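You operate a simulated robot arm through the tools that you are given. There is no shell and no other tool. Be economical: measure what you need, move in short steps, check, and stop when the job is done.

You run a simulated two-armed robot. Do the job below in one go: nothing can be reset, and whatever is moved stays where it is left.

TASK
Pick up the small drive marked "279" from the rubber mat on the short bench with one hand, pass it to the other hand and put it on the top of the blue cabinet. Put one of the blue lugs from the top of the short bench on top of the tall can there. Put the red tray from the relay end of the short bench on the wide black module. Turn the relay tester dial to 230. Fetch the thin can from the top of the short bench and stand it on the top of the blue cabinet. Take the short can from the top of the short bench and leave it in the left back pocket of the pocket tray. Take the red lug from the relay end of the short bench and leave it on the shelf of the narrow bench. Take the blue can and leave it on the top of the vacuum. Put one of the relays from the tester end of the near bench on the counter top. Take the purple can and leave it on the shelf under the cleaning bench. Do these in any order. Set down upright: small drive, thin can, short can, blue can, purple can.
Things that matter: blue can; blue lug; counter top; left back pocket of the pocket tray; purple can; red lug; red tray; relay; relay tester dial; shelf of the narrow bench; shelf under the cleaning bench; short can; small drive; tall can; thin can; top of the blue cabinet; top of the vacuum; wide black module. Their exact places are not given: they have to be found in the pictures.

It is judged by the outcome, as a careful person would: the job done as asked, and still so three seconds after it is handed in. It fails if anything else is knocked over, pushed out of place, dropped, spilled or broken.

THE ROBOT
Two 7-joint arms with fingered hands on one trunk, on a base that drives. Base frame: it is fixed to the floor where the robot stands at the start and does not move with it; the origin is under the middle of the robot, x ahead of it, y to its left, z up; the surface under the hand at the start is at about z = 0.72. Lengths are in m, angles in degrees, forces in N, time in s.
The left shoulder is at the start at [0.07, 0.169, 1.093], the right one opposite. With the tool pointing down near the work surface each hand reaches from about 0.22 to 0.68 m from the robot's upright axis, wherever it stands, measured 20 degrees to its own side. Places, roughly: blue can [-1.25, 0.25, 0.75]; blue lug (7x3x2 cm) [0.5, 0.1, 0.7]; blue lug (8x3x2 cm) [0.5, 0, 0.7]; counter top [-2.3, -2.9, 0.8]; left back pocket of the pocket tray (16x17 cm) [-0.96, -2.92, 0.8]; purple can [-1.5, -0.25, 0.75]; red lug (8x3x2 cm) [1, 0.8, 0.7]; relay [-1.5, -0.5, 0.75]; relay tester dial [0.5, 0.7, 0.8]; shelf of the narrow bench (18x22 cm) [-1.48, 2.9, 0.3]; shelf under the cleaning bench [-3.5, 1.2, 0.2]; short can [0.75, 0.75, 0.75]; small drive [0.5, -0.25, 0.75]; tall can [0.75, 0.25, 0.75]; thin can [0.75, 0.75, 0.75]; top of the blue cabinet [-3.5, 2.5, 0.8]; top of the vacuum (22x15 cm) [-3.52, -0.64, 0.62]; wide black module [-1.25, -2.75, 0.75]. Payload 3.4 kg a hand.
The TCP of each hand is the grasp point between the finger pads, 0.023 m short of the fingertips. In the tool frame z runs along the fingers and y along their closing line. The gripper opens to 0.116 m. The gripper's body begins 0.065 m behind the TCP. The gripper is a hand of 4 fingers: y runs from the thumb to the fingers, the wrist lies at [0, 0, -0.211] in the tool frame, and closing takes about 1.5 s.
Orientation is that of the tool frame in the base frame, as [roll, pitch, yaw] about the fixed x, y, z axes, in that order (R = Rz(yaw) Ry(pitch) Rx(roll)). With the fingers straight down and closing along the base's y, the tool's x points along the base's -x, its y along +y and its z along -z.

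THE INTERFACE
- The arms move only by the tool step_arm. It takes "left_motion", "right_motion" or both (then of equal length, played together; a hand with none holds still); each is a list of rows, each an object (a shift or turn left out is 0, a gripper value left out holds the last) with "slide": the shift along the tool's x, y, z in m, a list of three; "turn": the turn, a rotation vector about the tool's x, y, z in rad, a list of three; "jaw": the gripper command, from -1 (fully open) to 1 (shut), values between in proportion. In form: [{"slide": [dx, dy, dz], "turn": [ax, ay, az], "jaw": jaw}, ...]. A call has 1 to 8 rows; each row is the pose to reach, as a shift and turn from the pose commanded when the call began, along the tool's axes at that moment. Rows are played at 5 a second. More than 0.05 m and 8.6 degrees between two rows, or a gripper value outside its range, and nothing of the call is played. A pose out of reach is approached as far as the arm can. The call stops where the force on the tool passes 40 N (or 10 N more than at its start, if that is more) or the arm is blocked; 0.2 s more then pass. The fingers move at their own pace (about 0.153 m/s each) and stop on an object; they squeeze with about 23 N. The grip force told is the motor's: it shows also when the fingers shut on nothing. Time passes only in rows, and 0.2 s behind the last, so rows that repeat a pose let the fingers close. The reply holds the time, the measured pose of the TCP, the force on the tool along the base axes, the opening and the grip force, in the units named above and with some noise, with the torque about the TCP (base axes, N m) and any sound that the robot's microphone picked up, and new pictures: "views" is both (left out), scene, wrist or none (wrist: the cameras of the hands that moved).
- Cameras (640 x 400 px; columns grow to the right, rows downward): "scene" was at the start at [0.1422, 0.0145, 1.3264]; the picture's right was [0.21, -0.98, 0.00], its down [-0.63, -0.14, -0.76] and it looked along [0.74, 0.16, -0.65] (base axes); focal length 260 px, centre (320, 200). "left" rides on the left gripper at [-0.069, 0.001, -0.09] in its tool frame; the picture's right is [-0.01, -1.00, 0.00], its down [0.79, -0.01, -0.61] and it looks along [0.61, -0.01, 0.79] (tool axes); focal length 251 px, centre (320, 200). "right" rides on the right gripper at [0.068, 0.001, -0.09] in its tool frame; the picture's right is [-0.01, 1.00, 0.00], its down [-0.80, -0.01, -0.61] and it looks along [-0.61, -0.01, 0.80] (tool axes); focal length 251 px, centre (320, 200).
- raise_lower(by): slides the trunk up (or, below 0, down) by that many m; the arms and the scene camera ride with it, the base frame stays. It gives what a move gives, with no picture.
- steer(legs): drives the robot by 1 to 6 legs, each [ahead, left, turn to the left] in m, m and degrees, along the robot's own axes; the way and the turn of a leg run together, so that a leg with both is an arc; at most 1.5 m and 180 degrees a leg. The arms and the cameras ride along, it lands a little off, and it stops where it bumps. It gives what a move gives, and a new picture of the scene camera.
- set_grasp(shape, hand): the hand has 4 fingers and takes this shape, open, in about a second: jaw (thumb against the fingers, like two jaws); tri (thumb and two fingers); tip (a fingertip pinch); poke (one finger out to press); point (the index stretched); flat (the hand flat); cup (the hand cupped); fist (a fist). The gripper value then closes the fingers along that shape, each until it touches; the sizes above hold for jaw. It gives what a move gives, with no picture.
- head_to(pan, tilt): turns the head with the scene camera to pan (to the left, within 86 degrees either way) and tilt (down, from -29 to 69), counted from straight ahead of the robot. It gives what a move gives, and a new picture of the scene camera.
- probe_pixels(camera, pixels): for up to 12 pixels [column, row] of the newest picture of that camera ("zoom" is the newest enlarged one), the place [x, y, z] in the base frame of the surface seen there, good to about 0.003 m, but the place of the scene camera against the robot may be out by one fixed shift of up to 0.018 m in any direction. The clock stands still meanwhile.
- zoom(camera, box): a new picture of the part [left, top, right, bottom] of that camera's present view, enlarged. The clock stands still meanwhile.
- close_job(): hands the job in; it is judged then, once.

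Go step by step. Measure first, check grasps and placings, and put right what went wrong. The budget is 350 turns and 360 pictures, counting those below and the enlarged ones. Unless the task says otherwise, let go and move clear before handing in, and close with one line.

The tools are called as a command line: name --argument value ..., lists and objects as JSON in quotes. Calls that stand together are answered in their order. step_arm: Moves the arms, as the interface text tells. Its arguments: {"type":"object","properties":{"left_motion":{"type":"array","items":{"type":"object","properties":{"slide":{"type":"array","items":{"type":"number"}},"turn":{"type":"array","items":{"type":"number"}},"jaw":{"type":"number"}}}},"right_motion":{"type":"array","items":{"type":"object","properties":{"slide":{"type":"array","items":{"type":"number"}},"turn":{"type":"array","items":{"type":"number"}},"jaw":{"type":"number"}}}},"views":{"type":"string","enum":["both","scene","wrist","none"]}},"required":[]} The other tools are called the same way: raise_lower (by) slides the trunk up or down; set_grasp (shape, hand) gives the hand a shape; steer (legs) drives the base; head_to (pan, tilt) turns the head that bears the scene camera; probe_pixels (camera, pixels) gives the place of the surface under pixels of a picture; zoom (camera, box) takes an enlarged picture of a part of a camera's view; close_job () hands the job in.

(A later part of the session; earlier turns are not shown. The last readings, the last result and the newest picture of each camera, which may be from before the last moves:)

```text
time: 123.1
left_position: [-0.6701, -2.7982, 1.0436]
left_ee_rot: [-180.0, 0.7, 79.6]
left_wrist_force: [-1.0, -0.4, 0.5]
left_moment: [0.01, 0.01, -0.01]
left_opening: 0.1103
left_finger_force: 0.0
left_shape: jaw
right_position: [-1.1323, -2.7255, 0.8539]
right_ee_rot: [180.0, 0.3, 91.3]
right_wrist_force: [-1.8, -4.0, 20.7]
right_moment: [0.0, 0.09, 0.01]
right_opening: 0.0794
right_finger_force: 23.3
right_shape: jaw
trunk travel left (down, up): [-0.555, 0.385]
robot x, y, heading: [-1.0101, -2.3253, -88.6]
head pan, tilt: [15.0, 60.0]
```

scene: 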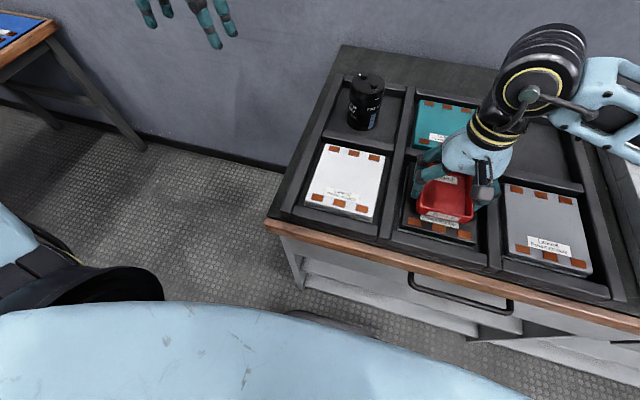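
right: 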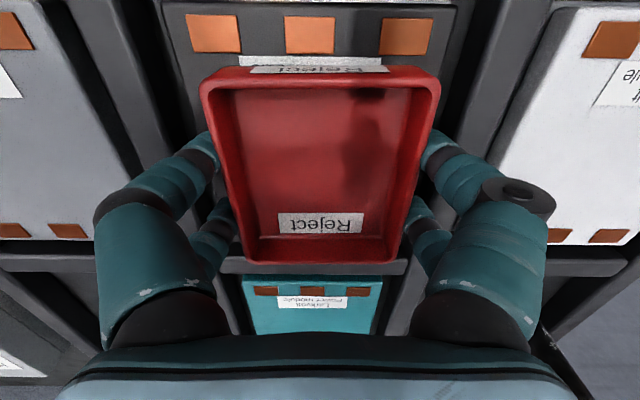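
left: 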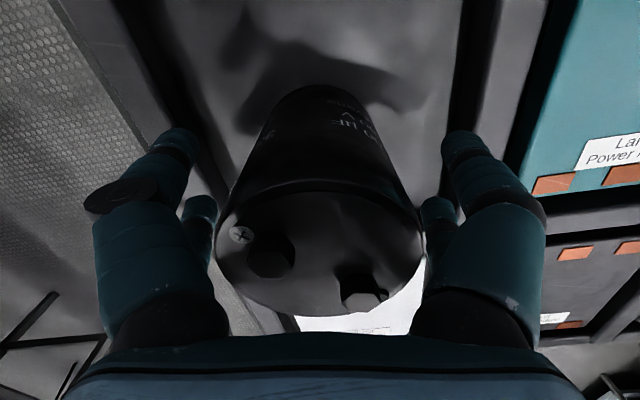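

Contact (20 N). Back off slightly, open a bit, and lift.

step_arm --right_motion '[{"slide": [0, 0, -0.0015]}, {"slide": [0, 0, -0.0015], "jaw": -0.7}, {"slide": [0, 0, -0.0015], "jaw": -0.7}, {"slide": [0, 0, -0.03], "jaw": -0.7}, {"slide": [0, 0, -0.07]}, {"slide": [0, 0, -0.11]}]' --views "wrist"

```text
time: 124.5
left_position: [-0.6698, -2.7988, 1.0428]
left_ee_rot: [180.0, 0.5, 79.7]
left_wrist_force: [-0.6, 0.1, 0.4]
left_moment: [0.01, -0.02, -0.01]
left_opening: 0.1099
left_finger_force: 0.1
left_shape: jaw
right_position: [-1.1306, -2.7265, 0.9608]
right_ee_rot: [-179.9, 0.0, 91.2]
right_wrist_force: [0.0, -0.2, -0.5]
right_moment: [0.04, -0.01, -0.01]
right_opening: 0.0982
right_finger_force: 0.0
right_shape: jaw
trunk travel left (down, up): [-0.555, 0.385]
robot x, y, heading: [-1.0065, -2.3187, -88.9]
head pan, tilt: [15.0, 60.0]
```

right: 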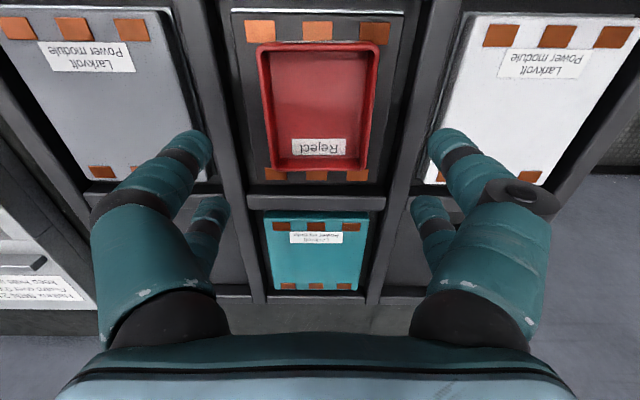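

Tray rests level on the black module. Now lift clear, back away and turn to look at the near bench.

step_arm --right_motion '[{"slide": [0.03, 0, -0.04]}, {"slide": [0.06, 0, -0.08]}, {"slide": [0.1, 0, -0.1]}]' --left_motion '[{"slide": [0.03, -0.03, 0]}, {"slide": [0.06, -0.06, 0]}, {"slide": [0.1, -0.08, 0]}]' --views "none"

steer --legs '[[-0.45, 0, 0], [0, 0.3, 0], [0, 0, 150]]'

head_to --pan 10 --tilt 30

```text
time: 125.3
left_position: [-0.7319, -2.6818, 1.0419]
left_ee_rot: [-179.9, 0.8, 79.8]
left_wrist_force: [-0.2, 1.1, 0.1]
left_moment: [-0.06, 0.03, 0.0]
left_opening: 0.11
left_finger_force: 0.1
left_shape: jaw
right_position: [-1.1336, -2.6199, 1.0638]
right_ee_rot: [-180.0, 0.0, 91.2]
right_wrist_force: [-0.2, -0.1, 0.5]
right_moment: [-0.03, -0.03, 0.04]
right_opening: 0.0983
right_finger_force: 0.0
right_shape: jaw
trunk travel left (down, up): [-0.555, 0.385]
robot x, y, heading: [-1.0079, -2.3212, -88.6]
head pan, tilt: [15.0, 60.0]
```

```text
time: 135.8
left_position: [-0.76, -1.4128, 1.0409]
left_ee_rot: [-179.9, 0.5, -131.7]
left_wrist_force: [-0.5, 0.0, 0.2]
left_moment: [-0.01, 0.03, 0.04]
left_opening: 0.11
left_finger_force: 0.1
left_shape: jaw
right_position: [-0.4487, -1.6749, 1.0615]
right_ee_rot: [-180.0, 0.0, -120.1]
right_wrist_force: [-0.7, 0.5, 0.7]
right_moment: [0.0, -0.04, 0.01]
right_opening: 0.0983
right_finger_force: 0.0
right_shape: jaw
trunk travel left (down, up): [-0.555, 0.385]
robot x, y, heading: [-0.7115, -1.8642, 59.9]
head pan, tilt: [15.0, 60.0]
```

scene: 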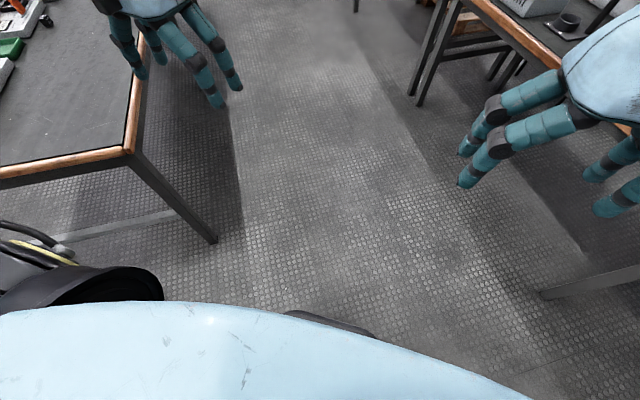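

```text
time: 136.7
left_position: [-0.7608, -1.4125, 1.0412]
left_ee_rot: [-179.9, 0.5, -131.6]
left_wrist_force: [0.3, -0.7, -0.2]
left_moment: [-0.01, 0.0, -0.02]
left_opening: 0.11
left_finger_force: 0.1
left_shape: jaw
right_position: [-0.4486, -1.6735, 1.0615]
right_ee_rot: [-179.9, -0.1, -120.0]
right_wrist_force: [-0.1, 0.6, -0.1]
right_moment: [0.01, -0.01, 0.02]
right_opening: 0.0982
right_finger_force: 0.1
right_shape: jaw
trunk travel left (down, up): [-0.555, 0.385]
robot x, y, heading: [-0.7128, -1.8644, 59.9]
head pan, tilt: [10.0, 30.0]
```

scene: 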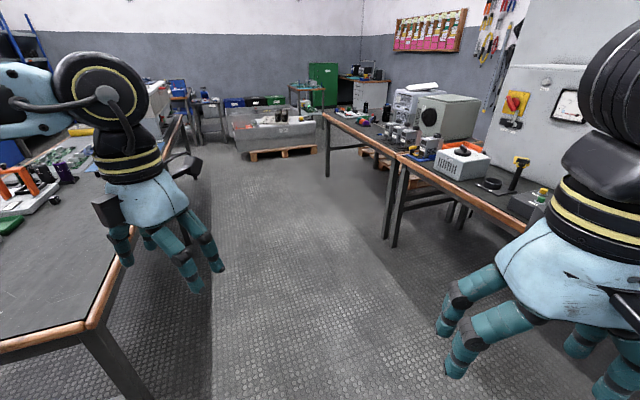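

probe_pixels --camera "scene" --pixels '[[85, 328], [180, 120], [250, 152], [320, 118], [405, 155]]'

steer --legs '[[0, 0, 30], [0, -0.4, 0], [1.4, 0, 0], [0, 0, 90]]'

```text
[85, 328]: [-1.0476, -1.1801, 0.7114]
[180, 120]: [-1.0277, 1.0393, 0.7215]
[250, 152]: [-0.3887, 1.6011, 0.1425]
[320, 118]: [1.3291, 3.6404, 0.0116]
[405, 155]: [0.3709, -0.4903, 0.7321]
```

```text
time: 151.2
left_position: [-0.6933, -0.7162, 1.0415]
left_ee_rot: [-179.9, 0.4, -11.4]
left_wrist_force: [0.4, -0.1, 0.2]
left_moment: [0.01, 0.0, 0.01]
left_opening: 0.1098
left_finger_force: 0.0
left_shape: jaw
right_position: [-0.6237, -0.3149, 1.0623]
right_ee_rot: [-180.0, 0.0, 0.0]
right_wrist_force: [0.5, -0.4, 0.3]
right_moment: [0.01, 0.0, -0.03]
right_opening: 0.0985
right_finger_force: 0.1
right_shape: jaw
trunk travel left (down, up): [-0.555, 0.385]
robot x, y, heading: [-0.3271, -0.4496, -180.0]
head pan, tilt: [10.0, 30.0]
```

scene: 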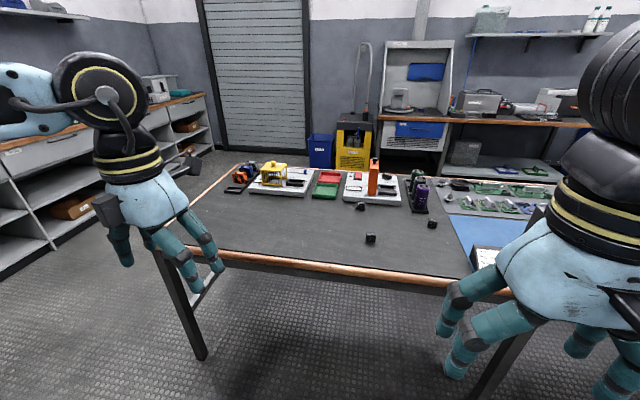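

zoom --camera "scene" --box '[215, 145, 455, 260]'

head_to --pan -35 --tilt 30

```text
2.67 times, centred on (335, 202) of scene
```

zoom: 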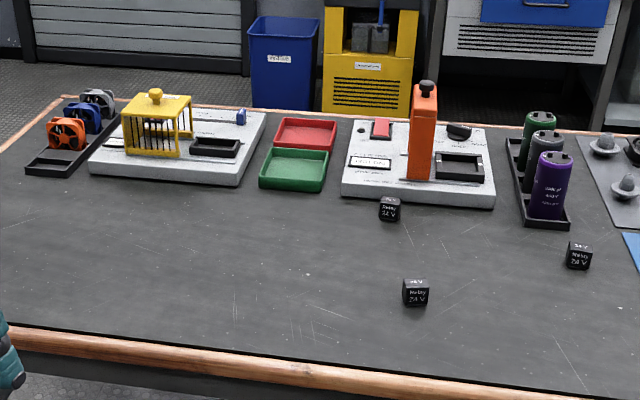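

```text
time: 152.3
left_position: [-0.6941, -0.7165, 1.0415]
left_ee_rot: [-179.9, 0.4, -11.4]
left_wrist_force: [-0.3, -0.2, -0.4]
left_moment: [0.02, 0.01, -0.03]
left_opening: 0.11
left_finger_force: 0.1
left_shape: jaw
right_position: [-0.6247, -0.3146, 1.0611]
right_ee_rot: [-180.0, 0.0, 0.1]
right_wrist_force: [0.2, 0.0, -0.6]
right_moment: [0.04, 0.01, -0.01]
right_opening: 0.0983
right_finger_force: 0.0
right_shape: jaw
trunk travel left (down, up): [-0.555, 0.385]
robot x, y, heading: [-0.3264, -0.4504, -180.0]
head pan, tilt: [-35.0, 30.0]
```

scene: 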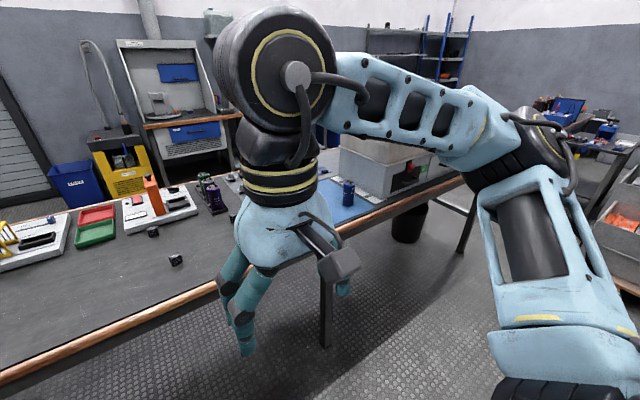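

Purple can heads the rack; blue can stands near the ultrasonic box; relays are the black cubes. Move closer to the bench.

steer --legs '[[0.3, -0.3, 0]]'

head_to --pan 0 --tilt 50

```text
time: 154.9
left_position: [-1.0005, -0.418, 1.0405]
left_ee_rot: [-179.9, 0.6, -11.5]
left_wrist_force: [0.1, 1.0, -0.2]
left_moment: [0.02, -0.02, 0.01]
left_opening: 0.11
left_finger_force: 0.1
left_shape: jaw
right_position: [-0.9296, -0.0174, 1.0623]
right_ee_rot: [180.0, -0.1, -0.2]
right_wrist_force: [0.1, 0.0, -0.7]
right_moment: [0.02, -0.02, 0.02]
right_opening: 0.0985
right_finger_force: 0.1
right_shape: jaw
trunk travel left (down, up): [-0.555, 0.385]
robot x, y, heading: [-0.6326, -0.1545, 180.2]
head pan, tilt: [-35.0, 30.0]
```

scene: 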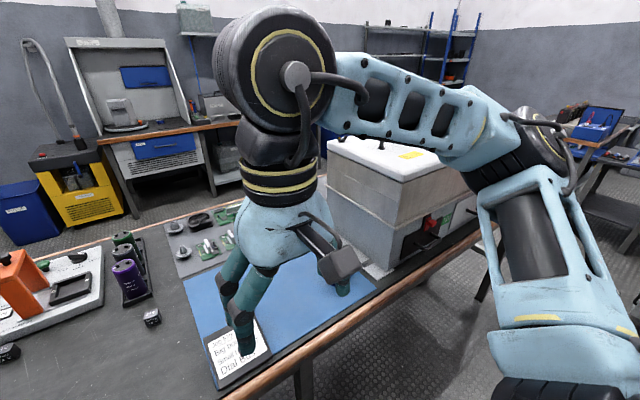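

```text
time: 155.9
left_position: [-1.0012, -0.4173, 1.0408]
left_ee_rot: [-179.9, 0.5, -11.6]
left_wrist_force: [-0.8, 0.0, -0.2]
left_moment: [-0.01, -0.01, 0.04]
left_opening: 0.1101
left_finger_force: 0.1
left_shape: jaw
right_position: [-0.9295, -0.0169, 1.0617]
right_ee_rot: [-180.0, -0.1, 0.0]
right_wrist_force: [-0.2, 0.6, 0.8]
right_moment: [0.01, 0.0, -0.02]
right_opening: 0.0984
right_finger_force: 0.0
right_shape: jaw
trunk travel left (down, up): [-0.555, 0.385]
robot x, y, heading: [-0.6343, -0.154, 179.8]
head pan, tilt: [0.0, 50.0]
```

scene: 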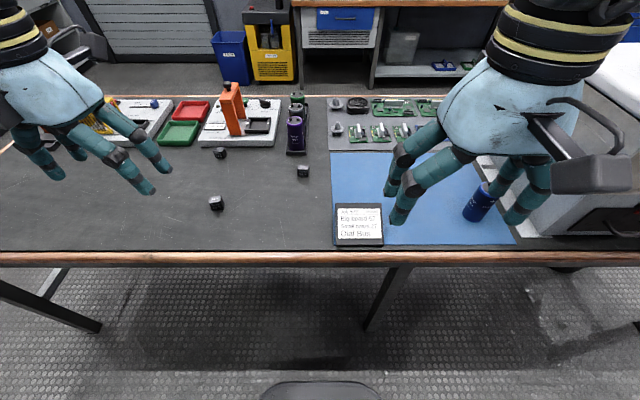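

probe_pixels --camera "scene" --pixels '[[215, 198], [215, 206], [219, 149], [303, 167], [295, 120], [295, 145], [480, 195], [480, 212], [500, 240], [540, 200], [265, 385], [320, 262]]'

zoom --camera "scene" --box '[320, 130, 560, 260]'

```text
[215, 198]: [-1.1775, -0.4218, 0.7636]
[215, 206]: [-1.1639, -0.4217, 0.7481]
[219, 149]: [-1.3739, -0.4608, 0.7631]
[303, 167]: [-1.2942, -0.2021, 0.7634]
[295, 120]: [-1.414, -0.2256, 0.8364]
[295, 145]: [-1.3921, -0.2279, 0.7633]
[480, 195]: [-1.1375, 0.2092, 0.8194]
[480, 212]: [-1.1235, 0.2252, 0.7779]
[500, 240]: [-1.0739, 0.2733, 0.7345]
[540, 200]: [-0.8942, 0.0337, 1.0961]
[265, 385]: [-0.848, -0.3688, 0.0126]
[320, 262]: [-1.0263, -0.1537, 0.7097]
```

```text
2.67 times, centred on (440, 195) of scene
```

zoom: 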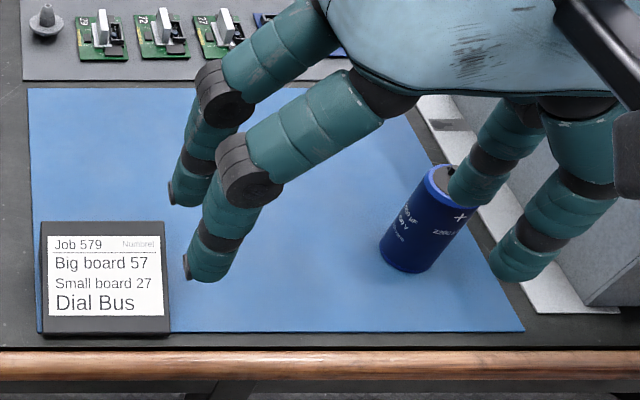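

Blue can ≈(-1.135,0.218), relay ≈(-1.17,-0.42). Bring the left hand over the relay and look toward the box by the blue can.

step_arm --left_motion '[{"slide": [-0.04, 0.008, 0.02]}, {"slide": [-0.08, 0.016, 0.04]}, {"slide": [-0.12, 0.024, 0.06]}, {"slide": [-0.15, 0.03, 0.09]}, {"slide": [-0.1665, 0.034, 0.12]}, {"slide": [-0.1665, 0.034, 0.15]}]' --views "wrist"

head_to --pan -45 --tilt 45

```text
time: 157.3
left_position: [-1.1721, -0.4184, 0.8918]
left_ee_rot: [-179.9, 0.5, -11.7]
left_wrist_force: [0.3, 0.0, -0.3]
left_moment: [0.0, -0.01, 0.02]
left_opening: 0.1101
left_finger_force: 0.1
left_shape: jaw
right_position: [-0.9288, -0.0173, 1.0622]
right_ee_rot: [-179.9, -0.1, -0.1]
right_wrist_force: [-0.4, -0.4, -0.3]
right_moment: [-0.02, 0.02, -0.01]
right_opening: 0.0982
right_finger_force: 0.1
right_shape: jaw
trunk travel left (down, up): [-0.555, 0.385]
robot x, y, heading: [-0.6314, -0.1517, 179.5]
head pan, tilt: [0.0, 50.0]
```

left: 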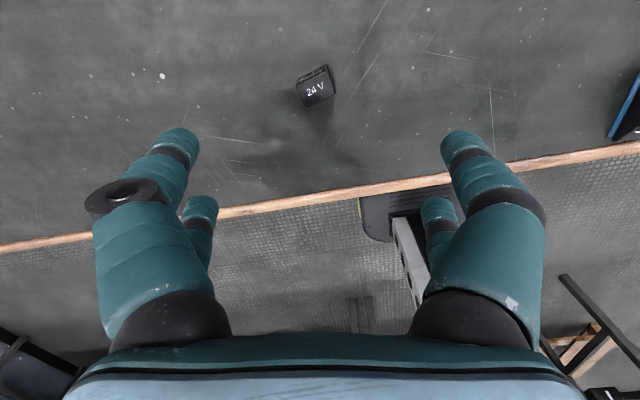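

```text
time: 158.4
left_position: [-1.1711, -0.4175, 0.8938]
left_ee_rot: [-179.9, 0.5, -11.6]
left_wrist_force: [0.3, -0.3, -0.4]
left_moment: [0.02, -0.02, -0.02]
left_opening: 0.1102
left_finger_force: 0.2
left_shape: jaw
right_position: [-0.9296, -0.0173, 1.0621]
right_ee_rot: [179.9, 0.0, -0.2]
right_wrist_force: [0.2, 0.2, 0.2]
right_moment: [-0.04, -0.01, 0.01]
right_opening: 0.0984
right_finger_force: 0.0
right_shape: jaw
trunk travel left (down, up): [-0.555, 0.385]
robot x, y, heading: [-0.6301, -0.1476, 179.6]
head pan, tilt: [-45.0, 45.0]
```

scene: 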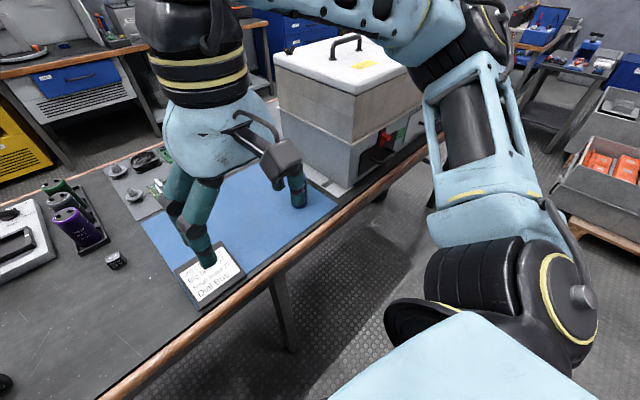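

probe_pixels --camera "scene" --pixels '[[350, 175], [348, 125], [345, 82], [275, 70], [283, 140], [345, 45], [410, 90]]'

probe_pixels --camera "left" --pixels '[[300, 80], [327, 68], [334, 92], [308, 105], [305, 90], [330, 80], [315, 75], [318, 120]]'

zoom --camera "left" --box '[280, 50, 360, 120]'

```text
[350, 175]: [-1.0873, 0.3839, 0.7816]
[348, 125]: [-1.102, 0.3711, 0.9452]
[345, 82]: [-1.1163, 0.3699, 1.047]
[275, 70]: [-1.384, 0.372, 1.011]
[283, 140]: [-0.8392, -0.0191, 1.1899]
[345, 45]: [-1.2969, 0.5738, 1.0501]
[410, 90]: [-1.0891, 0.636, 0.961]
```

```text
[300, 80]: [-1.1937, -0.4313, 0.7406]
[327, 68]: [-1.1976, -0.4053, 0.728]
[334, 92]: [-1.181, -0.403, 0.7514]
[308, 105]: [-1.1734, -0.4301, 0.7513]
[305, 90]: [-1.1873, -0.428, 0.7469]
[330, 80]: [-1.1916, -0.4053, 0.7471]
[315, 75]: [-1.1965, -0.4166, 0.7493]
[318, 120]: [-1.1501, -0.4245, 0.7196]
```

```text
5.71 times, centred on (320, 85) of left
```

zoom: 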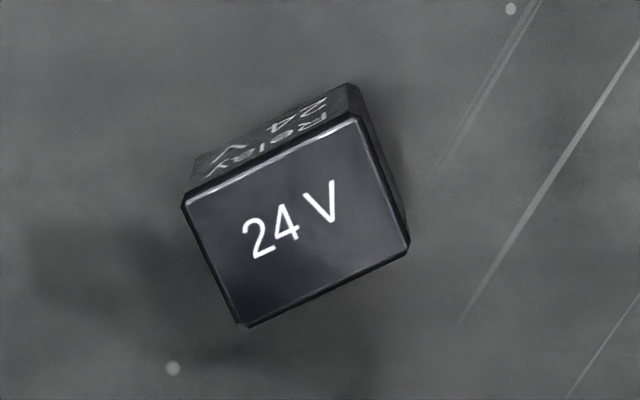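

Box is clear of the can (y≥0.37). Relay centre (-1.186,-0.417), rotated ~27°; align, descend and grip.

step_arm --left_motion '[{"slide": [-0.0147, 0.003, 0.03], "turn": [0, 0, -0.12], "jaw": -0.2}, {"slide": [-0.0147, 0.003, 0.06], "turn": [0, 0, -0.24]}, {"slide": [-0.0147, 0.003, 0.09], "turn": [0, 0, -0.36]}, {"slide": [-0.0147, 0.003, 0.11], "turn": [0, 0, -0.47]}]' --views "wrist"

```text
time: 159.4
left_position: [-1.1882, -0.4193, 0.7831]
left_ee_rot: [-179.6, 0.4, 15.5]
left_wrist_force: [-0.5, -0.6, 0.9]
left_moment: [-0.01, -0.02, -0.03]
left_opening: 0.07
left_finger_force: 0.0
left_shape: jaw
right_position: [-0.9295, -0.0161, 1.0622]
right_ee_rot: [-180.0, -0.1, -0.1]
right_wrist_force: [0.0, -0.1, -0.4]
right_moment: [-0.01, 0.05, 0.01]
right_opening: 0.0987
right_finger_force: 0.0
right_shape: jaw
trunk travel left (down, up): [-0.555, 0.385]
robot x, y, heading: [-0.6323, -0.1508, 179.9]
head pan, tilt: [-45.0, 45.0]
```

left: 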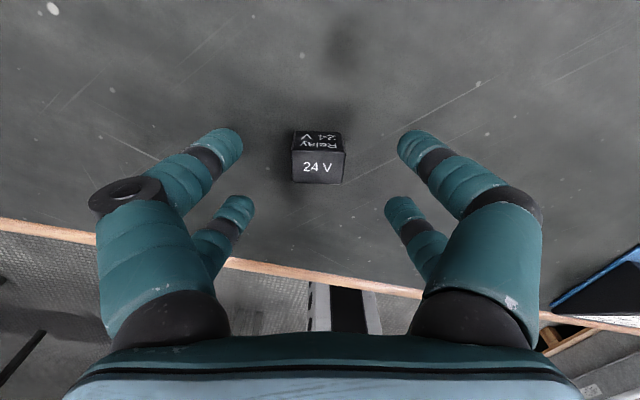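

Aligned. Shift so one finger pair bears fully on the relay, descend and close.

step_arm --left_motion '[{"slide": [0.012, 0, 0.02]}, {"slide": [0.012, 0, 0.038]}, {"slide": [0.012, 0, 0.038], "jaw": 0.5}, {"slide": [0.012, 0, 0.038], "jaw": 1}, {"slide": [0.012, 0, 0.038], "jaw": 1}, {"slide": [0.012, 0, 0.0], "jaw": 1}, {"slide": [0.012, 0, -0.04], "jaw": 1}]' --views "wrist"

```text
time: 161.0
left_position: [-1.1733, -0.4138, 0.8217]
left_ee_rot: [-179.7, 0.5, 15.4]
left_wrist_force: [-0.2, -0.4, -0.3]
left_moment: [-0.02, -0.01, -0.01]
left_opening: 0.0123
left_finger_force: 22.9
left_shape: jaw
left hand out of reach, approached as far as the arm can: row 2, 3, 4, 5
right_position: [-0.9294, -0.0173, 1.062]
right_ee_rot: [-180.0, 0.0, -0.1]
right_wrist_force: [0.2, -0.3, -0.3]
right_moment: [-0.02, 0.01, -0.01]
right_opening: 0.0985
right_finger_force: 0.1
right_shape: jaw
trunk travel left (down, up): [-0.555, 0.385]
robot x, y, heading: [-0.6281, -0.1537, 179.9]
head pan, tilt: [-45.0, 45.0]
```

left: 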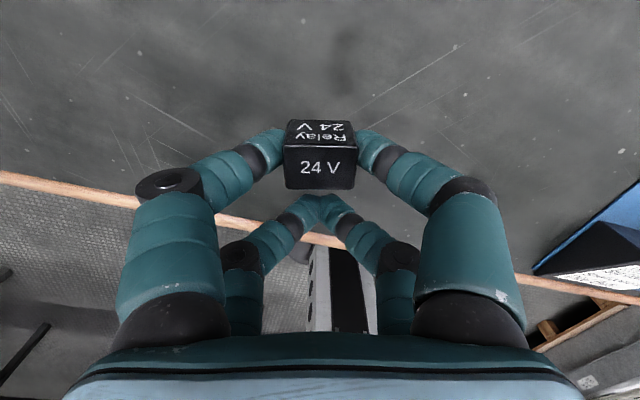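

Relay held. Raise it, shift the robot toward the blue can, and bring the right hand over it.

step_arm --left_motion '[{"slide": [0.01, 0, -0.05]}, {"slide": [0.03, 0, -0.09]}, {"slide": [0.06, 0, -0.13]}, {"slide": [0.09, 0, -0.17]}, {"slide": [0.12, 0, -0.2]}]' --views "none"

steer --legs '[[0, -0.15, 0]]'

step_arm --right_motion '[{"slide": [-0.04, -0.02, 0.02], "jaw": -0.3}, {"slide": [-0.08, -0.04, 0.04]}, {"slide": [-0.12, -0.06, 0.06]}, {"slide": [-0.16, -0.075, 0.08]}, {"slide": [-0.2, -0.085, 0.1]}, {"slide": [-0.205, -0.085, 0.13]}]' --views "wrist"

```text
refused: row 1 steps farther than a row can; nothing moved
```

```text
time: 162.4
left_position: [-1.1743, -0.2622, 0.8219]
left_ee_rot: [-179.7, 0.4, 15.3]
left_wrist_force: [-0.5, -0.9, -0.1]
left_moment: [0.0, 0.07, -0.02]
left_opening: 0.0125
left_finger_force: 23.5
left_shape: jaw
right_position: [-0.9289, 0.1348, 1.0629]
right_ee_rot: [-179.9, 0.0, -0.1]
right_wrist_force: [-0.3, -0.2, 0.6]
right_moment: [-0.04, 0.01, -0.02]
right_opening: 0.0987
right_finger_force: 0.0
right_shape: jaw
trunk travel left (down, up): [-0.555, 0.385]
robot x, y, heading: [-0.6329, -0.0044, 179.9]
head pan, tilt: [-45.0, 45.0]
```

scene: 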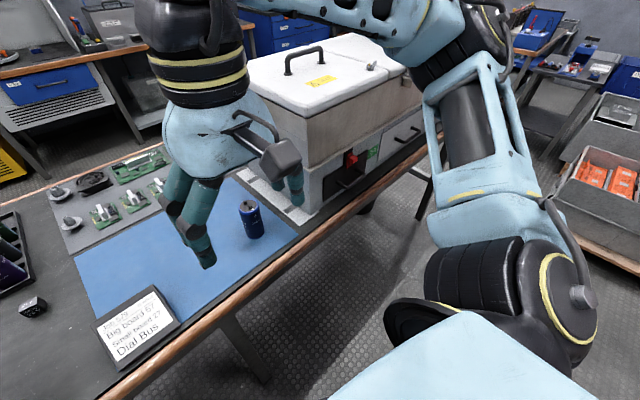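

```text
time: 163.8
left_position: [-1.1759, -0.2617, 0.8222]
left_ee_rot: [-179.6, 0.4, 15.3]
left_wrist_force: [-0.2, -0.4, -0.7]
left_moment: [0.03, 0.02, 0.05]
left_opening: 0.0125
left_finger_force: 23.1
left_shape: jaw
right_position: [-1.1355, 0.2207, 0.932]
right_ee_rot: [-179.9, 0.0, -0.1]
right_wrist_force: [-0.6, 0.2, 0.0]
right_moment: [0.01, 0.03, -0.03]
right_opening: 0.0758
right_finger_force: 0.1
right_shape: jaw
trunk travel left (down, up): [-0.555, 0.385]
robot x, y, heading: [-0.6312, 0.0017, 179.9]
head pan, tilt: [-45.0, 45.0]
```

right: 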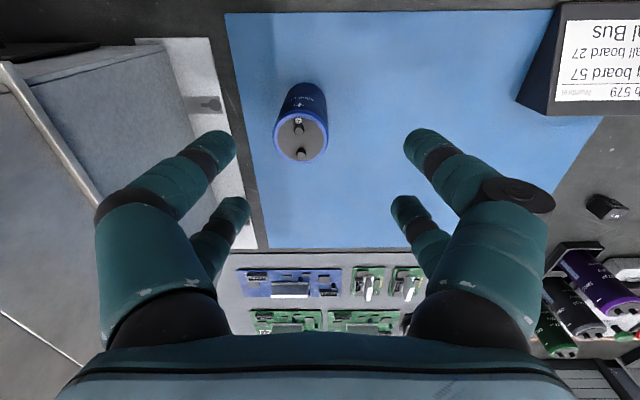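

probe_pixels --camera "right" --pixels '[[301, 140], [276, 138], [327, 133], [305, 160], [215, 105], [215, 200]]'

```text
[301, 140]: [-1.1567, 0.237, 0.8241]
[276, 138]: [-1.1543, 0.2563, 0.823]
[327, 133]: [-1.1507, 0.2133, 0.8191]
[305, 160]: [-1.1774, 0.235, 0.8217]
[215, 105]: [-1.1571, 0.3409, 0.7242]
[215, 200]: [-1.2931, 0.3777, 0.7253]
```

Can centre (-1.154,0.235), Ø≈0.046. Descend and grip.

step_arm --right_motion '[{"slide": [-0.0185, -0.0145, 0.03]}, {"slide": [-0.0185, -0.0145, 0.075]}, {"slide": [-0.0185, -0.0145, 0.12]}, {"slide": [-0.0185, -0.0145, 0.145]}, {"slide": [-0.0185, -0.0145, 0.145], "jaw": 0.5}, {"slide": [-0.0185, -0.0145, 0.145], "jaw": 1}, {"slide": [-0.0185, -0.0145, 0.145], "jaw": 1}, {"slide": [-0.0185, -0.0145, 0.12], "jaw": 1}]' --left_motion '[{"slide": [0, 0, -0.03]}, {"slide": [0, 0, -0.06]}, {"slide": [0, 0, -0.09]}, {"slide": [0.03, 0, -0.12]}, {"slide": [0.06, 0, -0.15]}, {"slide": [0.09, 0, -0.18]}, {"slide": [0.12, 0, -0.2]}, {"slide": [0.12, 0, -0.2]}]' --views "wrist"

```text
time: 165.6
left_position: [-1.0585, -0.2307, 1.0205]
left_ee_rot: [-179.7, 0.4, 15.3]
left_wrist_force: [-0.4, -0.8, -0.3]
left_moment: [-0.02, 0.0, -0.05]
left_opening: 0.0123
left_finger_force: 22.9
left_shape: jaw
right_position: [-1.1535, 0.2359, 0.8102]
right_ee_rot: [-180.0, -0.1, 0.0]
right_wrist_force: [-0.7, -0.3, -1.6]
right_moment: [-0.02, -0.04, 0.01]
right_opening: 0.0265
right_finger_force: 22.8
right_shape: jaw
trunk travel left (down, up): [-0.555, 0.385]
robot x, y, heading: [-0.6357, -0.0009, 179.7]
head pan, tilt: [-45.0, 45.0]
```

right: 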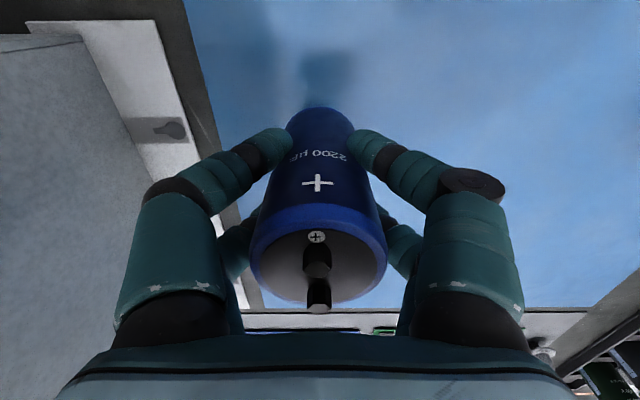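
left: 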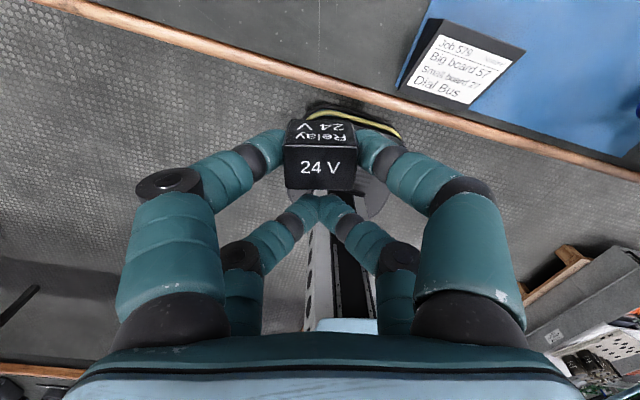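

Blue can held. Raise, retract, back out and drive toward the counter.

step_arm --right_motion '[{"slide": [0, 0, -0.05]}, {"slide": [0, 0, -0.1]}, {"slide": [0, 0, -0.15]}, {"slide": [0.03, 0.02, -0.18]}, {"slide": [0.07, 0.03, -0.2]}, {"slide": [0.11, 0.04, -0.21]}]' --views "none"

steer --legs '[[-0.32, 0, 0], [0, 0, 90], [1.5, 0, 0], [0.35, 0, 0], [0, -1.3, 0]]'

head_to --pan 0 --tilt 30

```text
time: 167.0
left_position: [-1.0581, -0.2307, 1.0225]
left_ee_rot: [-179.6, 0.4, 15.3]
left_wrist_force: [0.0, 1.0, 0.1]
left_moment: [0.0, -0.04, -0.02]
left_opening: 0.0123
left_finger_force: 22.3
left_shape: jaw
right_position: [-1.0394, 0.1933, 1.0238]
right_ee_rot: [-179.9, 0.1, -0.1]
right_wrist_force: [0.6, -1.1, -2.2]
right_moment: [0.0, 0.04, -0.01]
right_opening: 0.026
right_finger_force: 22.9
right_shape: jaw
trunk travel left (down, up): [-0.555, 0.385]
robot x, y, heading: [-0.6356, 0.0013, 180.1]
head pan, tilt: [-45.0, 45.0]
```

```text
time: 188.0
left_position: [-1.4668, -2.2427, 1.0217]
left_ee_rot: [-179.7, 0.4, 102.4]
left_wrist_force: [0.0, 0.1, -0.2]
left_moment: [0.0, -0.01, -0.02]
left_opening: 0.0124
left_finger_force: 23.4
left_shape: jaw
right_position: [-1.8884, -2.2015, 1.0229]
right_ee_rot: [180.0, -0.1, 86.8]
right_wrist_force: [-0.6, -0.3, -2.7]
right_moment: [0.01, 0.01, 0.0]
right_opening: 0.0261
right_finger_force: 23.1
right_shape: jaw
trunk travel left (down, up): [-0.555, 0.385]
robot x, y, heading: [-1.6744, -1.8034, -93.0]
head pan, tilt: [-45.0, 45.0]
```

scene: 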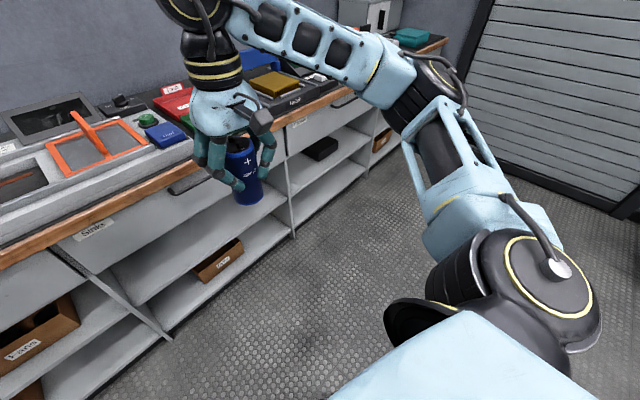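

```text
time: 189.1
left_position: [-1.4667, -2.2432, 1.0205]
left_ee_rot: [-179.7, 0.4, 102.4]
left_wrist_force: [0.0, 0.1, -0.8]
left_moment: [0.0, 0.0, 0.04]
left_opening: 0.0121
left_finger_force: 23.3
left_shape: jaw
right_position: [-1.8899, -2.2026, 1.0228]
right_ee_rot: [-179.9, -0.1, 87.0]
right_wrist_force: [0.4, 0.6, -2.5]
right_moment: [0.04, -0.02, -0.01]
right_opening: 0.0259
right_finger_force: 23.0
right_shape: jaw
trunk travel left (down, up): [-0.555, 0.385]
robot x, y, heading: [-1.6735, -1.8018, -93.1]
head pan, tilt: [0.0, 30.0]
```

scene: 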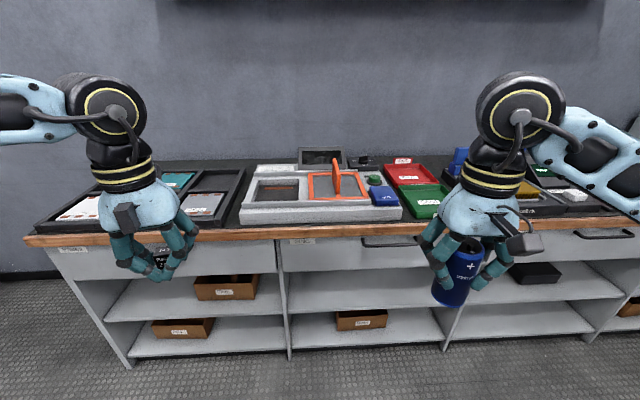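

steer --legs '[[0, -0.7, 3]]'

head_to --pan 0 --tilt 35

```text
time: 193.0
left_position: [-2.1361, -2.2111, 1.0211]
left_ee_rot: [-179.6, 0.4, 105.4]
left_wrist_force: [-0.3, -0.6, -1.1]
left_moment: [-0.01, 0.0, 0.02]
left_opening: 0.0119
left_finger_force: 22.8
left_shape: jaw
right_position: [-2.5613, -2.1946, 1.0228]
right_ee_rot: [-179.9, -0.1, 90.0]
right_wrist_force: [1.3, -0.2, -2.8]
right_moment: [0.03, 0.0, 0.0]
right_opening: 0.0259
right_finger_force: 23.1
right_shape: jaw
trunk travel left (down, up): [-0.555, 0.385]
robot x, y, heading: [-2.3697, -1.7824, -90.1]
head pan, tilt: [0.0, 30.0]
```

scene: 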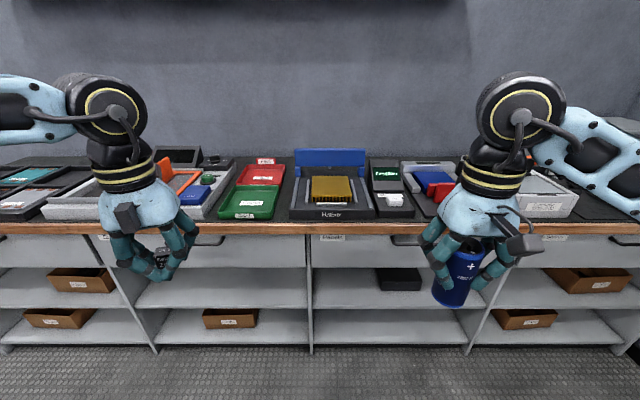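

```text
time: 193.6
left_position: [-2.1382, -2.2115, 1.022]
left_ee_rot: [-179.7, 0.4, 105.4]
left_wrist_force: [1.3, 0.2, -0.4]
left_moment: [0.01, -0.03, 0.02]
left_opening: 0.0122
left_finger_force: 23.2
left_shape: jaw
right_position: [-2.5618, -2.1957, 1.0232]
right_ee_rot: [180.0, -0.1, 90.0]
right_wrist_force: [-1.1, 0.1, -2.7]
right_moment: [0.01, 0.0, -0.01]
right_opening: 0.0258
right_finger_force: 23.2
right_shape: jaw
trunk travel left (down, up): [-0.555, 0.385]
robot x, y, heading: [-2.366, -1.7855, -90.1]
head pan, tilt: [0.0, 35.0]
```

scene: 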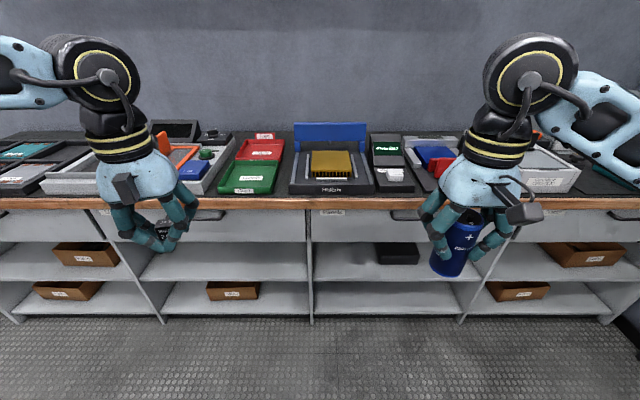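

steer --legs '[[0.4, 0.15, 0]]'

head_to --pan 0 --tilt 60

```text
time: 196.2
left_position: [-1.992, -2.6084, 1.0215]
left_ee_rot: [-179.7, 0.3, 105.2]
left_wrist_force: [0.4, -1.2, 0.1]
left_moment: [-0.02, -0.01, -0.01]
left_opening: 0.0127
left_finger_force: 22.9
left_shape: jaw
right_position: [-2.4153, -2.5904, 1.0234]
right_ee_rot: [180.0, 0.0, 89.8]
right_wrist_force: [-0.4, 0.0, -3.0]
right_moment: [0.02, -0.01, 0.04]
right_opening: 0.0256
right_finger_force: 22.8
right_shape: jaw
trunk travel left (down, up): [-0.555, 0.385]
robot x, y, heading: [-2.2204, -2.1819, -90.1]
head pan, tilt: [0.0, 35.0]
```

scene: 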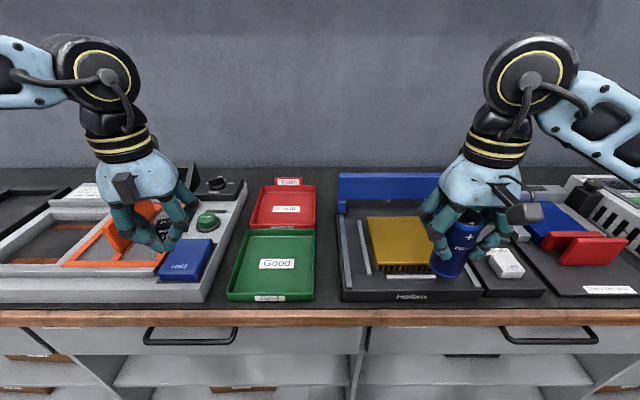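

```text
time: 197.1
left_position: [-1.9913, -2.6076, 1.0202]
left_ee_rot: [-179.8, 0.4, 105.2]
left_wrist_force: [0.1, 0.0, -0.6]
left_moment: [0.01, -0.02, -0.01]
left_opening: 0.0123
left_finger_force: 23.1
left_shape: jaw
right_position: [-2.414, -2.5901, 1.0228]
right_ee_rot: [180.0, -0.1, 89.9]
right_wrist_force: [-0.6, -0.2, -1.6]
right_moment: [0.0, -0.03, 0.0]
right_opening: 0.0259
right_finger_force: 23.2
right_shape: jaw
trunk travel left (down, up): [-0.555, 0.385]
robot x, y, heading: [-2.2207, -2.182, -90.1]
head pan, tilt: [0.0, 60.0]
```

scene: 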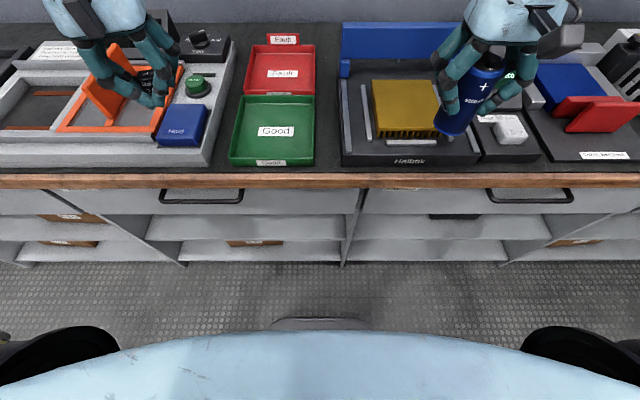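

probe_pixels --camera "scene" --pixels '[[327, 130], [314, 130], [341, 130], [327, 80], [316, 80], [339, 80], [327, 158], [335, 60], [225, 130], [235, 110]]'

zoom --camera "scene" --box '[200, 20, 400, 190]'

```text
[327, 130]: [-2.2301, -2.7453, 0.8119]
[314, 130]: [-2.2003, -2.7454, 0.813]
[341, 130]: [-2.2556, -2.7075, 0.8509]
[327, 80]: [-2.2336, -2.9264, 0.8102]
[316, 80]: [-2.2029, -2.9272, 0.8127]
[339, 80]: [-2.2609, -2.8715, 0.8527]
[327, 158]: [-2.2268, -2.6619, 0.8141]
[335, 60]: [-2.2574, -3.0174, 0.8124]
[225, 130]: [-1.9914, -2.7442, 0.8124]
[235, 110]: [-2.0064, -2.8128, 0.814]
```

```text
2.35 times, centred on (300, 105) of scene
```

zoom: 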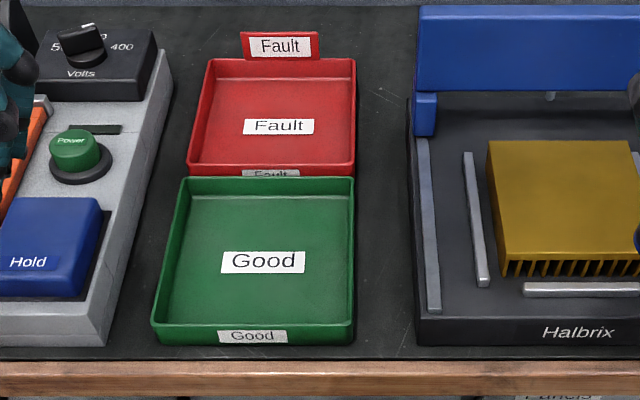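

The gap at (327,130) is ~6 cm wide. Look along the right end for a roomier spot.

head_to --pan -45 --tilt 40

```text
time: 198.2
left_position: [-1.9909, -2.608, 1.0212]
left_ee_rot: [-179.7, 0.3, 105.2]
left_wrist_force: [1.1, 0.2, -0.2]
left_moment: [0.0, 0.01, 0.01]
left_opening: 0.0124
left_finger_force: 22.5
left_shape: jaw
right_position: [-2.4142, -2.5908, 1.0227]
right_ee_rot: [-179.9, -0.1, 89.7]
right_wrist_force: [-0.2, 1.3, -2.4]
right_moment: [0.03, 0.04, -0.04]
right_opening: 0.0254
right_finger_force: 22.9
right_shape: jaw
trunk travel left (down, up): [-0.555, 0.385]
robot x, y, heading: [-2.2201, -2.183, -90.1]
head pan, tilt: [-45.0, 40.0]
```

scene: 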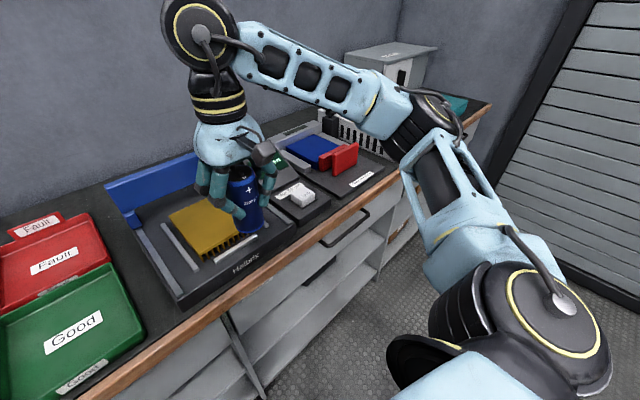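

zoom --camera "scene" --box '[270, 40, 500, 200]'

```text
2.50 times, centred on (385, 120) of scene
```

zoom: 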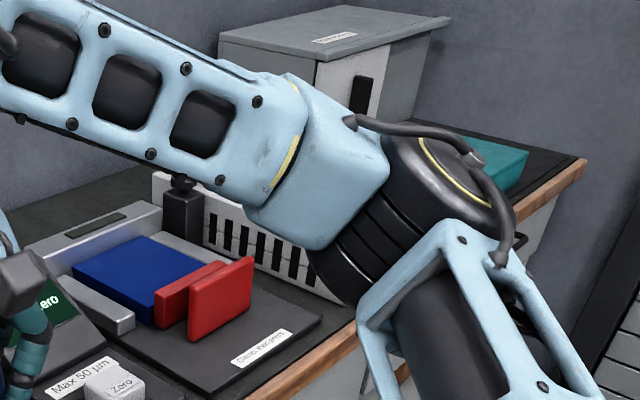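

steer --legs '[[-0.35, 0, 0], [0, -0.65, 0]]'

head_to --pan 0 --tilt 38

```text
time: 203.7
left_position: [-2.6392, -2.2581, 1.0214]
left_ee_rot: [-179.7, 0.3, 105.6]
left_wrist_force: [0.7, 0.4, 0.8]
left_moment: [0.01, 0.0, 0.02]
left_opening: 0.0121
left_finger_force: 22.6
left_shape: jaw
right_position: [-3.0628, -2.2431, 1.0227]
right_ee_rot: [-180.0, -0.1, 90.3]
right_wrist_force: [-0.3, -0.7, -1.5]
right_moment: [-0.02, 0.05, -0.01]
right_opening: 0.0258
right_finger_force: 22.9
right_shape: jaw
trunk travel left (down, up): [-0.555, 0.385]
robot x, y, heading: [-2.8727, -1.8289, -89.9]
head pan, tilt: [-45.0, 40.0]
```

scene: 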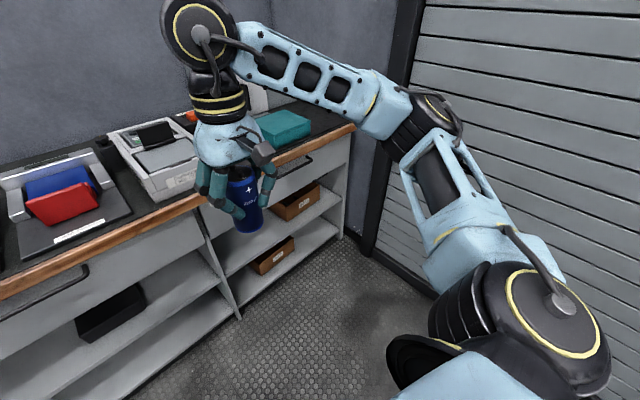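

```text
time: 204.8
left_position: [-2.6385, -2.2588, 1.0217]
left_ee_rot: [-179.7, 0.4, 105.6]
left_wrist_force: [-0.3, 0.2, 0.7]
left_moment: [0.02, 0.02, 0.04]
left_opening: 0.0121
left_finger_force: 22.8
left_shape: jaw
right_position: [-3.0628, -2.2429, 1.0229]
right_ee_rot: [-180.0, -0.1, 90.2]
right_wrist_force: [0.5, -1.2, -2.1]
right_moment: [0.0, 0.01, -0.03]
right_opening: 0.026
right_finger_force: 23.1
right_shape: jaw
trunk travel left (down, up): [-0.555, 0.385]
robot x, y, heading: [-2.8701, -1.8344, -89.9]
head pan, tilt: [0.0, 38.0]
```

scene: 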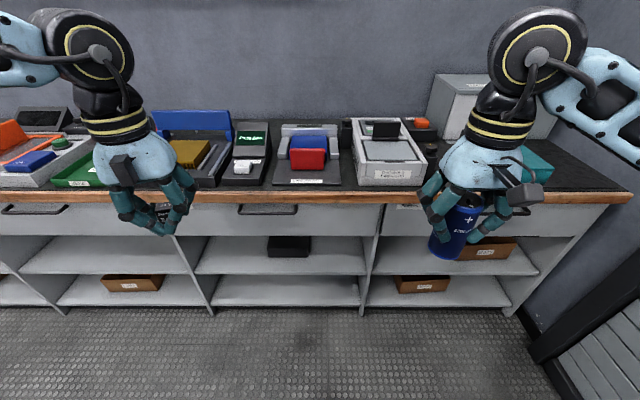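

probe_pixels --camera "scene" --pixels '[[590, 182], [570, 185], [433, 180], [425, 150], [545, 165], [420, 185], [630, 192], [500, 85], [390, 195]]'

zoom --camera "scene" --box '[380, 70, 640, 210]'

```text
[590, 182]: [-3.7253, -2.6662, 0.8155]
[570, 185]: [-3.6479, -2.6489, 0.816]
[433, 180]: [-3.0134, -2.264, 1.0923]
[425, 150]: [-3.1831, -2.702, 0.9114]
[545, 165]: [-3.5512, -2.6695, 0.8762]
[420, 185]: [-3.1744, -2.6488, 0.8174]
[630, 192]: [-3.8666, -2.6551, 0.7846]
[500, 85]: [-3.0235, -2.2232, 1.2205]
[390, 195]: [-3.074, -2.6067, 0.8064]
```

```text
2.46 times, centred on (510, 140) of scene
```

zoom: 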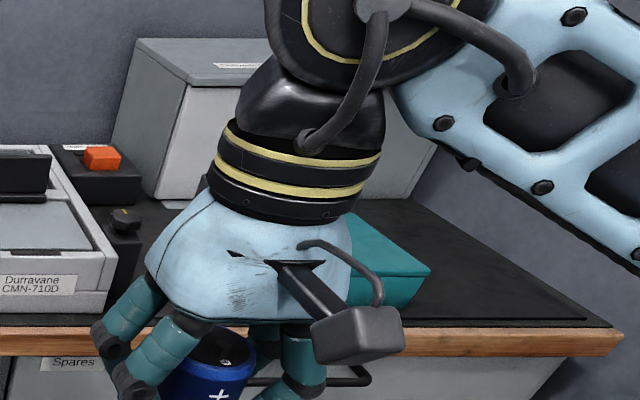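

steer --legs '[[0, -0.45, 0]]'

head_to --pan 5 --tilt 38

```text
time: 207.6
left_position: [-3.0856, -2.2609, 1.0213]
left_ee_rot: [-179.6, 0.4, 105.5]
left_wrist_force: [-0.6, -0.2, 1.0]
left_moment: [0.0, 0.0, 0.04]
left_opening: 0.0123
left_finger_force: 23.1
left_shape: jaw
right_position: [-3.5112, -2.2446, 1.0234]
right_ee_rot: [179.9, -0.2, 90.1]
right_wrist_force: [0.2, 1.1, -2.6]
right_moment: [0.0, 0.03, -0.02]
right_opening: 0.0259
right_finger_force: 22.7
right_shape: jaw
trunk travel left (down, up): [-0.555, 0.385]
robot x, y, heading: [-3.3163, -1.8322, -90.0]
head pan, tilt: [0.0, 38.0]
```

scene: 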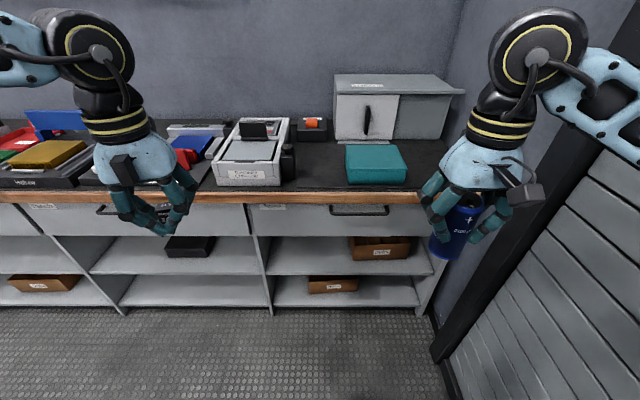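

```text
time: 208.2
left_position: [-3.0859, -2.2613, 1.0221]
left_ee_rot: [-179.7, 0.4, 105.5]
left_wrist_force: [0.3, -0.1, -0.6]
left_moment: [0.03, 0.05, 0.02]
left_opening: 0.0123
left_finger_force: 23.5
left_shape: jaw
right_position: [-3.5084, -2.2444, 1.0231]
right_ee_rot: [179.9, -0.1, 90.2]
right_wrist_force: [0.1, 0.0, -2.6]
right_moment: [0.0, 0.01, 0.02]
right_opening: 0.0257
right_finger_force: 22.8
right_shape: jaw
trunk travel left (down, up): [-0.555, 0.385]
robot x, y, heading: [-3.3132, -1.8342, -89.8]
head pan, tilt: [5.0, 38.0]
```

scene: 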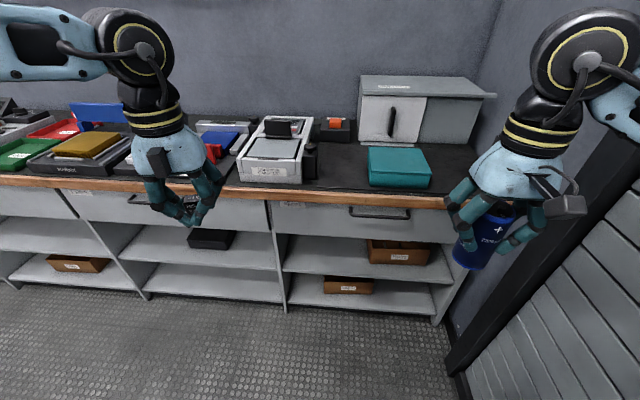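

A roomy free area lies between the scale knob and the teal block, around (342,172).

probe_pixels --camera "scene" --pixels '[[342, 172], [318, 175], [366, 172], [342, 155], [342, 185], [342, 195]]'

```text
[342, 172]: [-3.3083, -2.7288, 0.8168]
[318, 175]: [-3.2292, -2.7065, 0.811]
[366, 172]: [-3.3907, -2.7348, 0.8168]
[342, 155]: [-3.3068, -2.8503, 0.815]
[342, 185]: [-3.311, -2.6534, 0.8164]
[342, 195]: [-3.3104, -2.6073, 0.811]
```

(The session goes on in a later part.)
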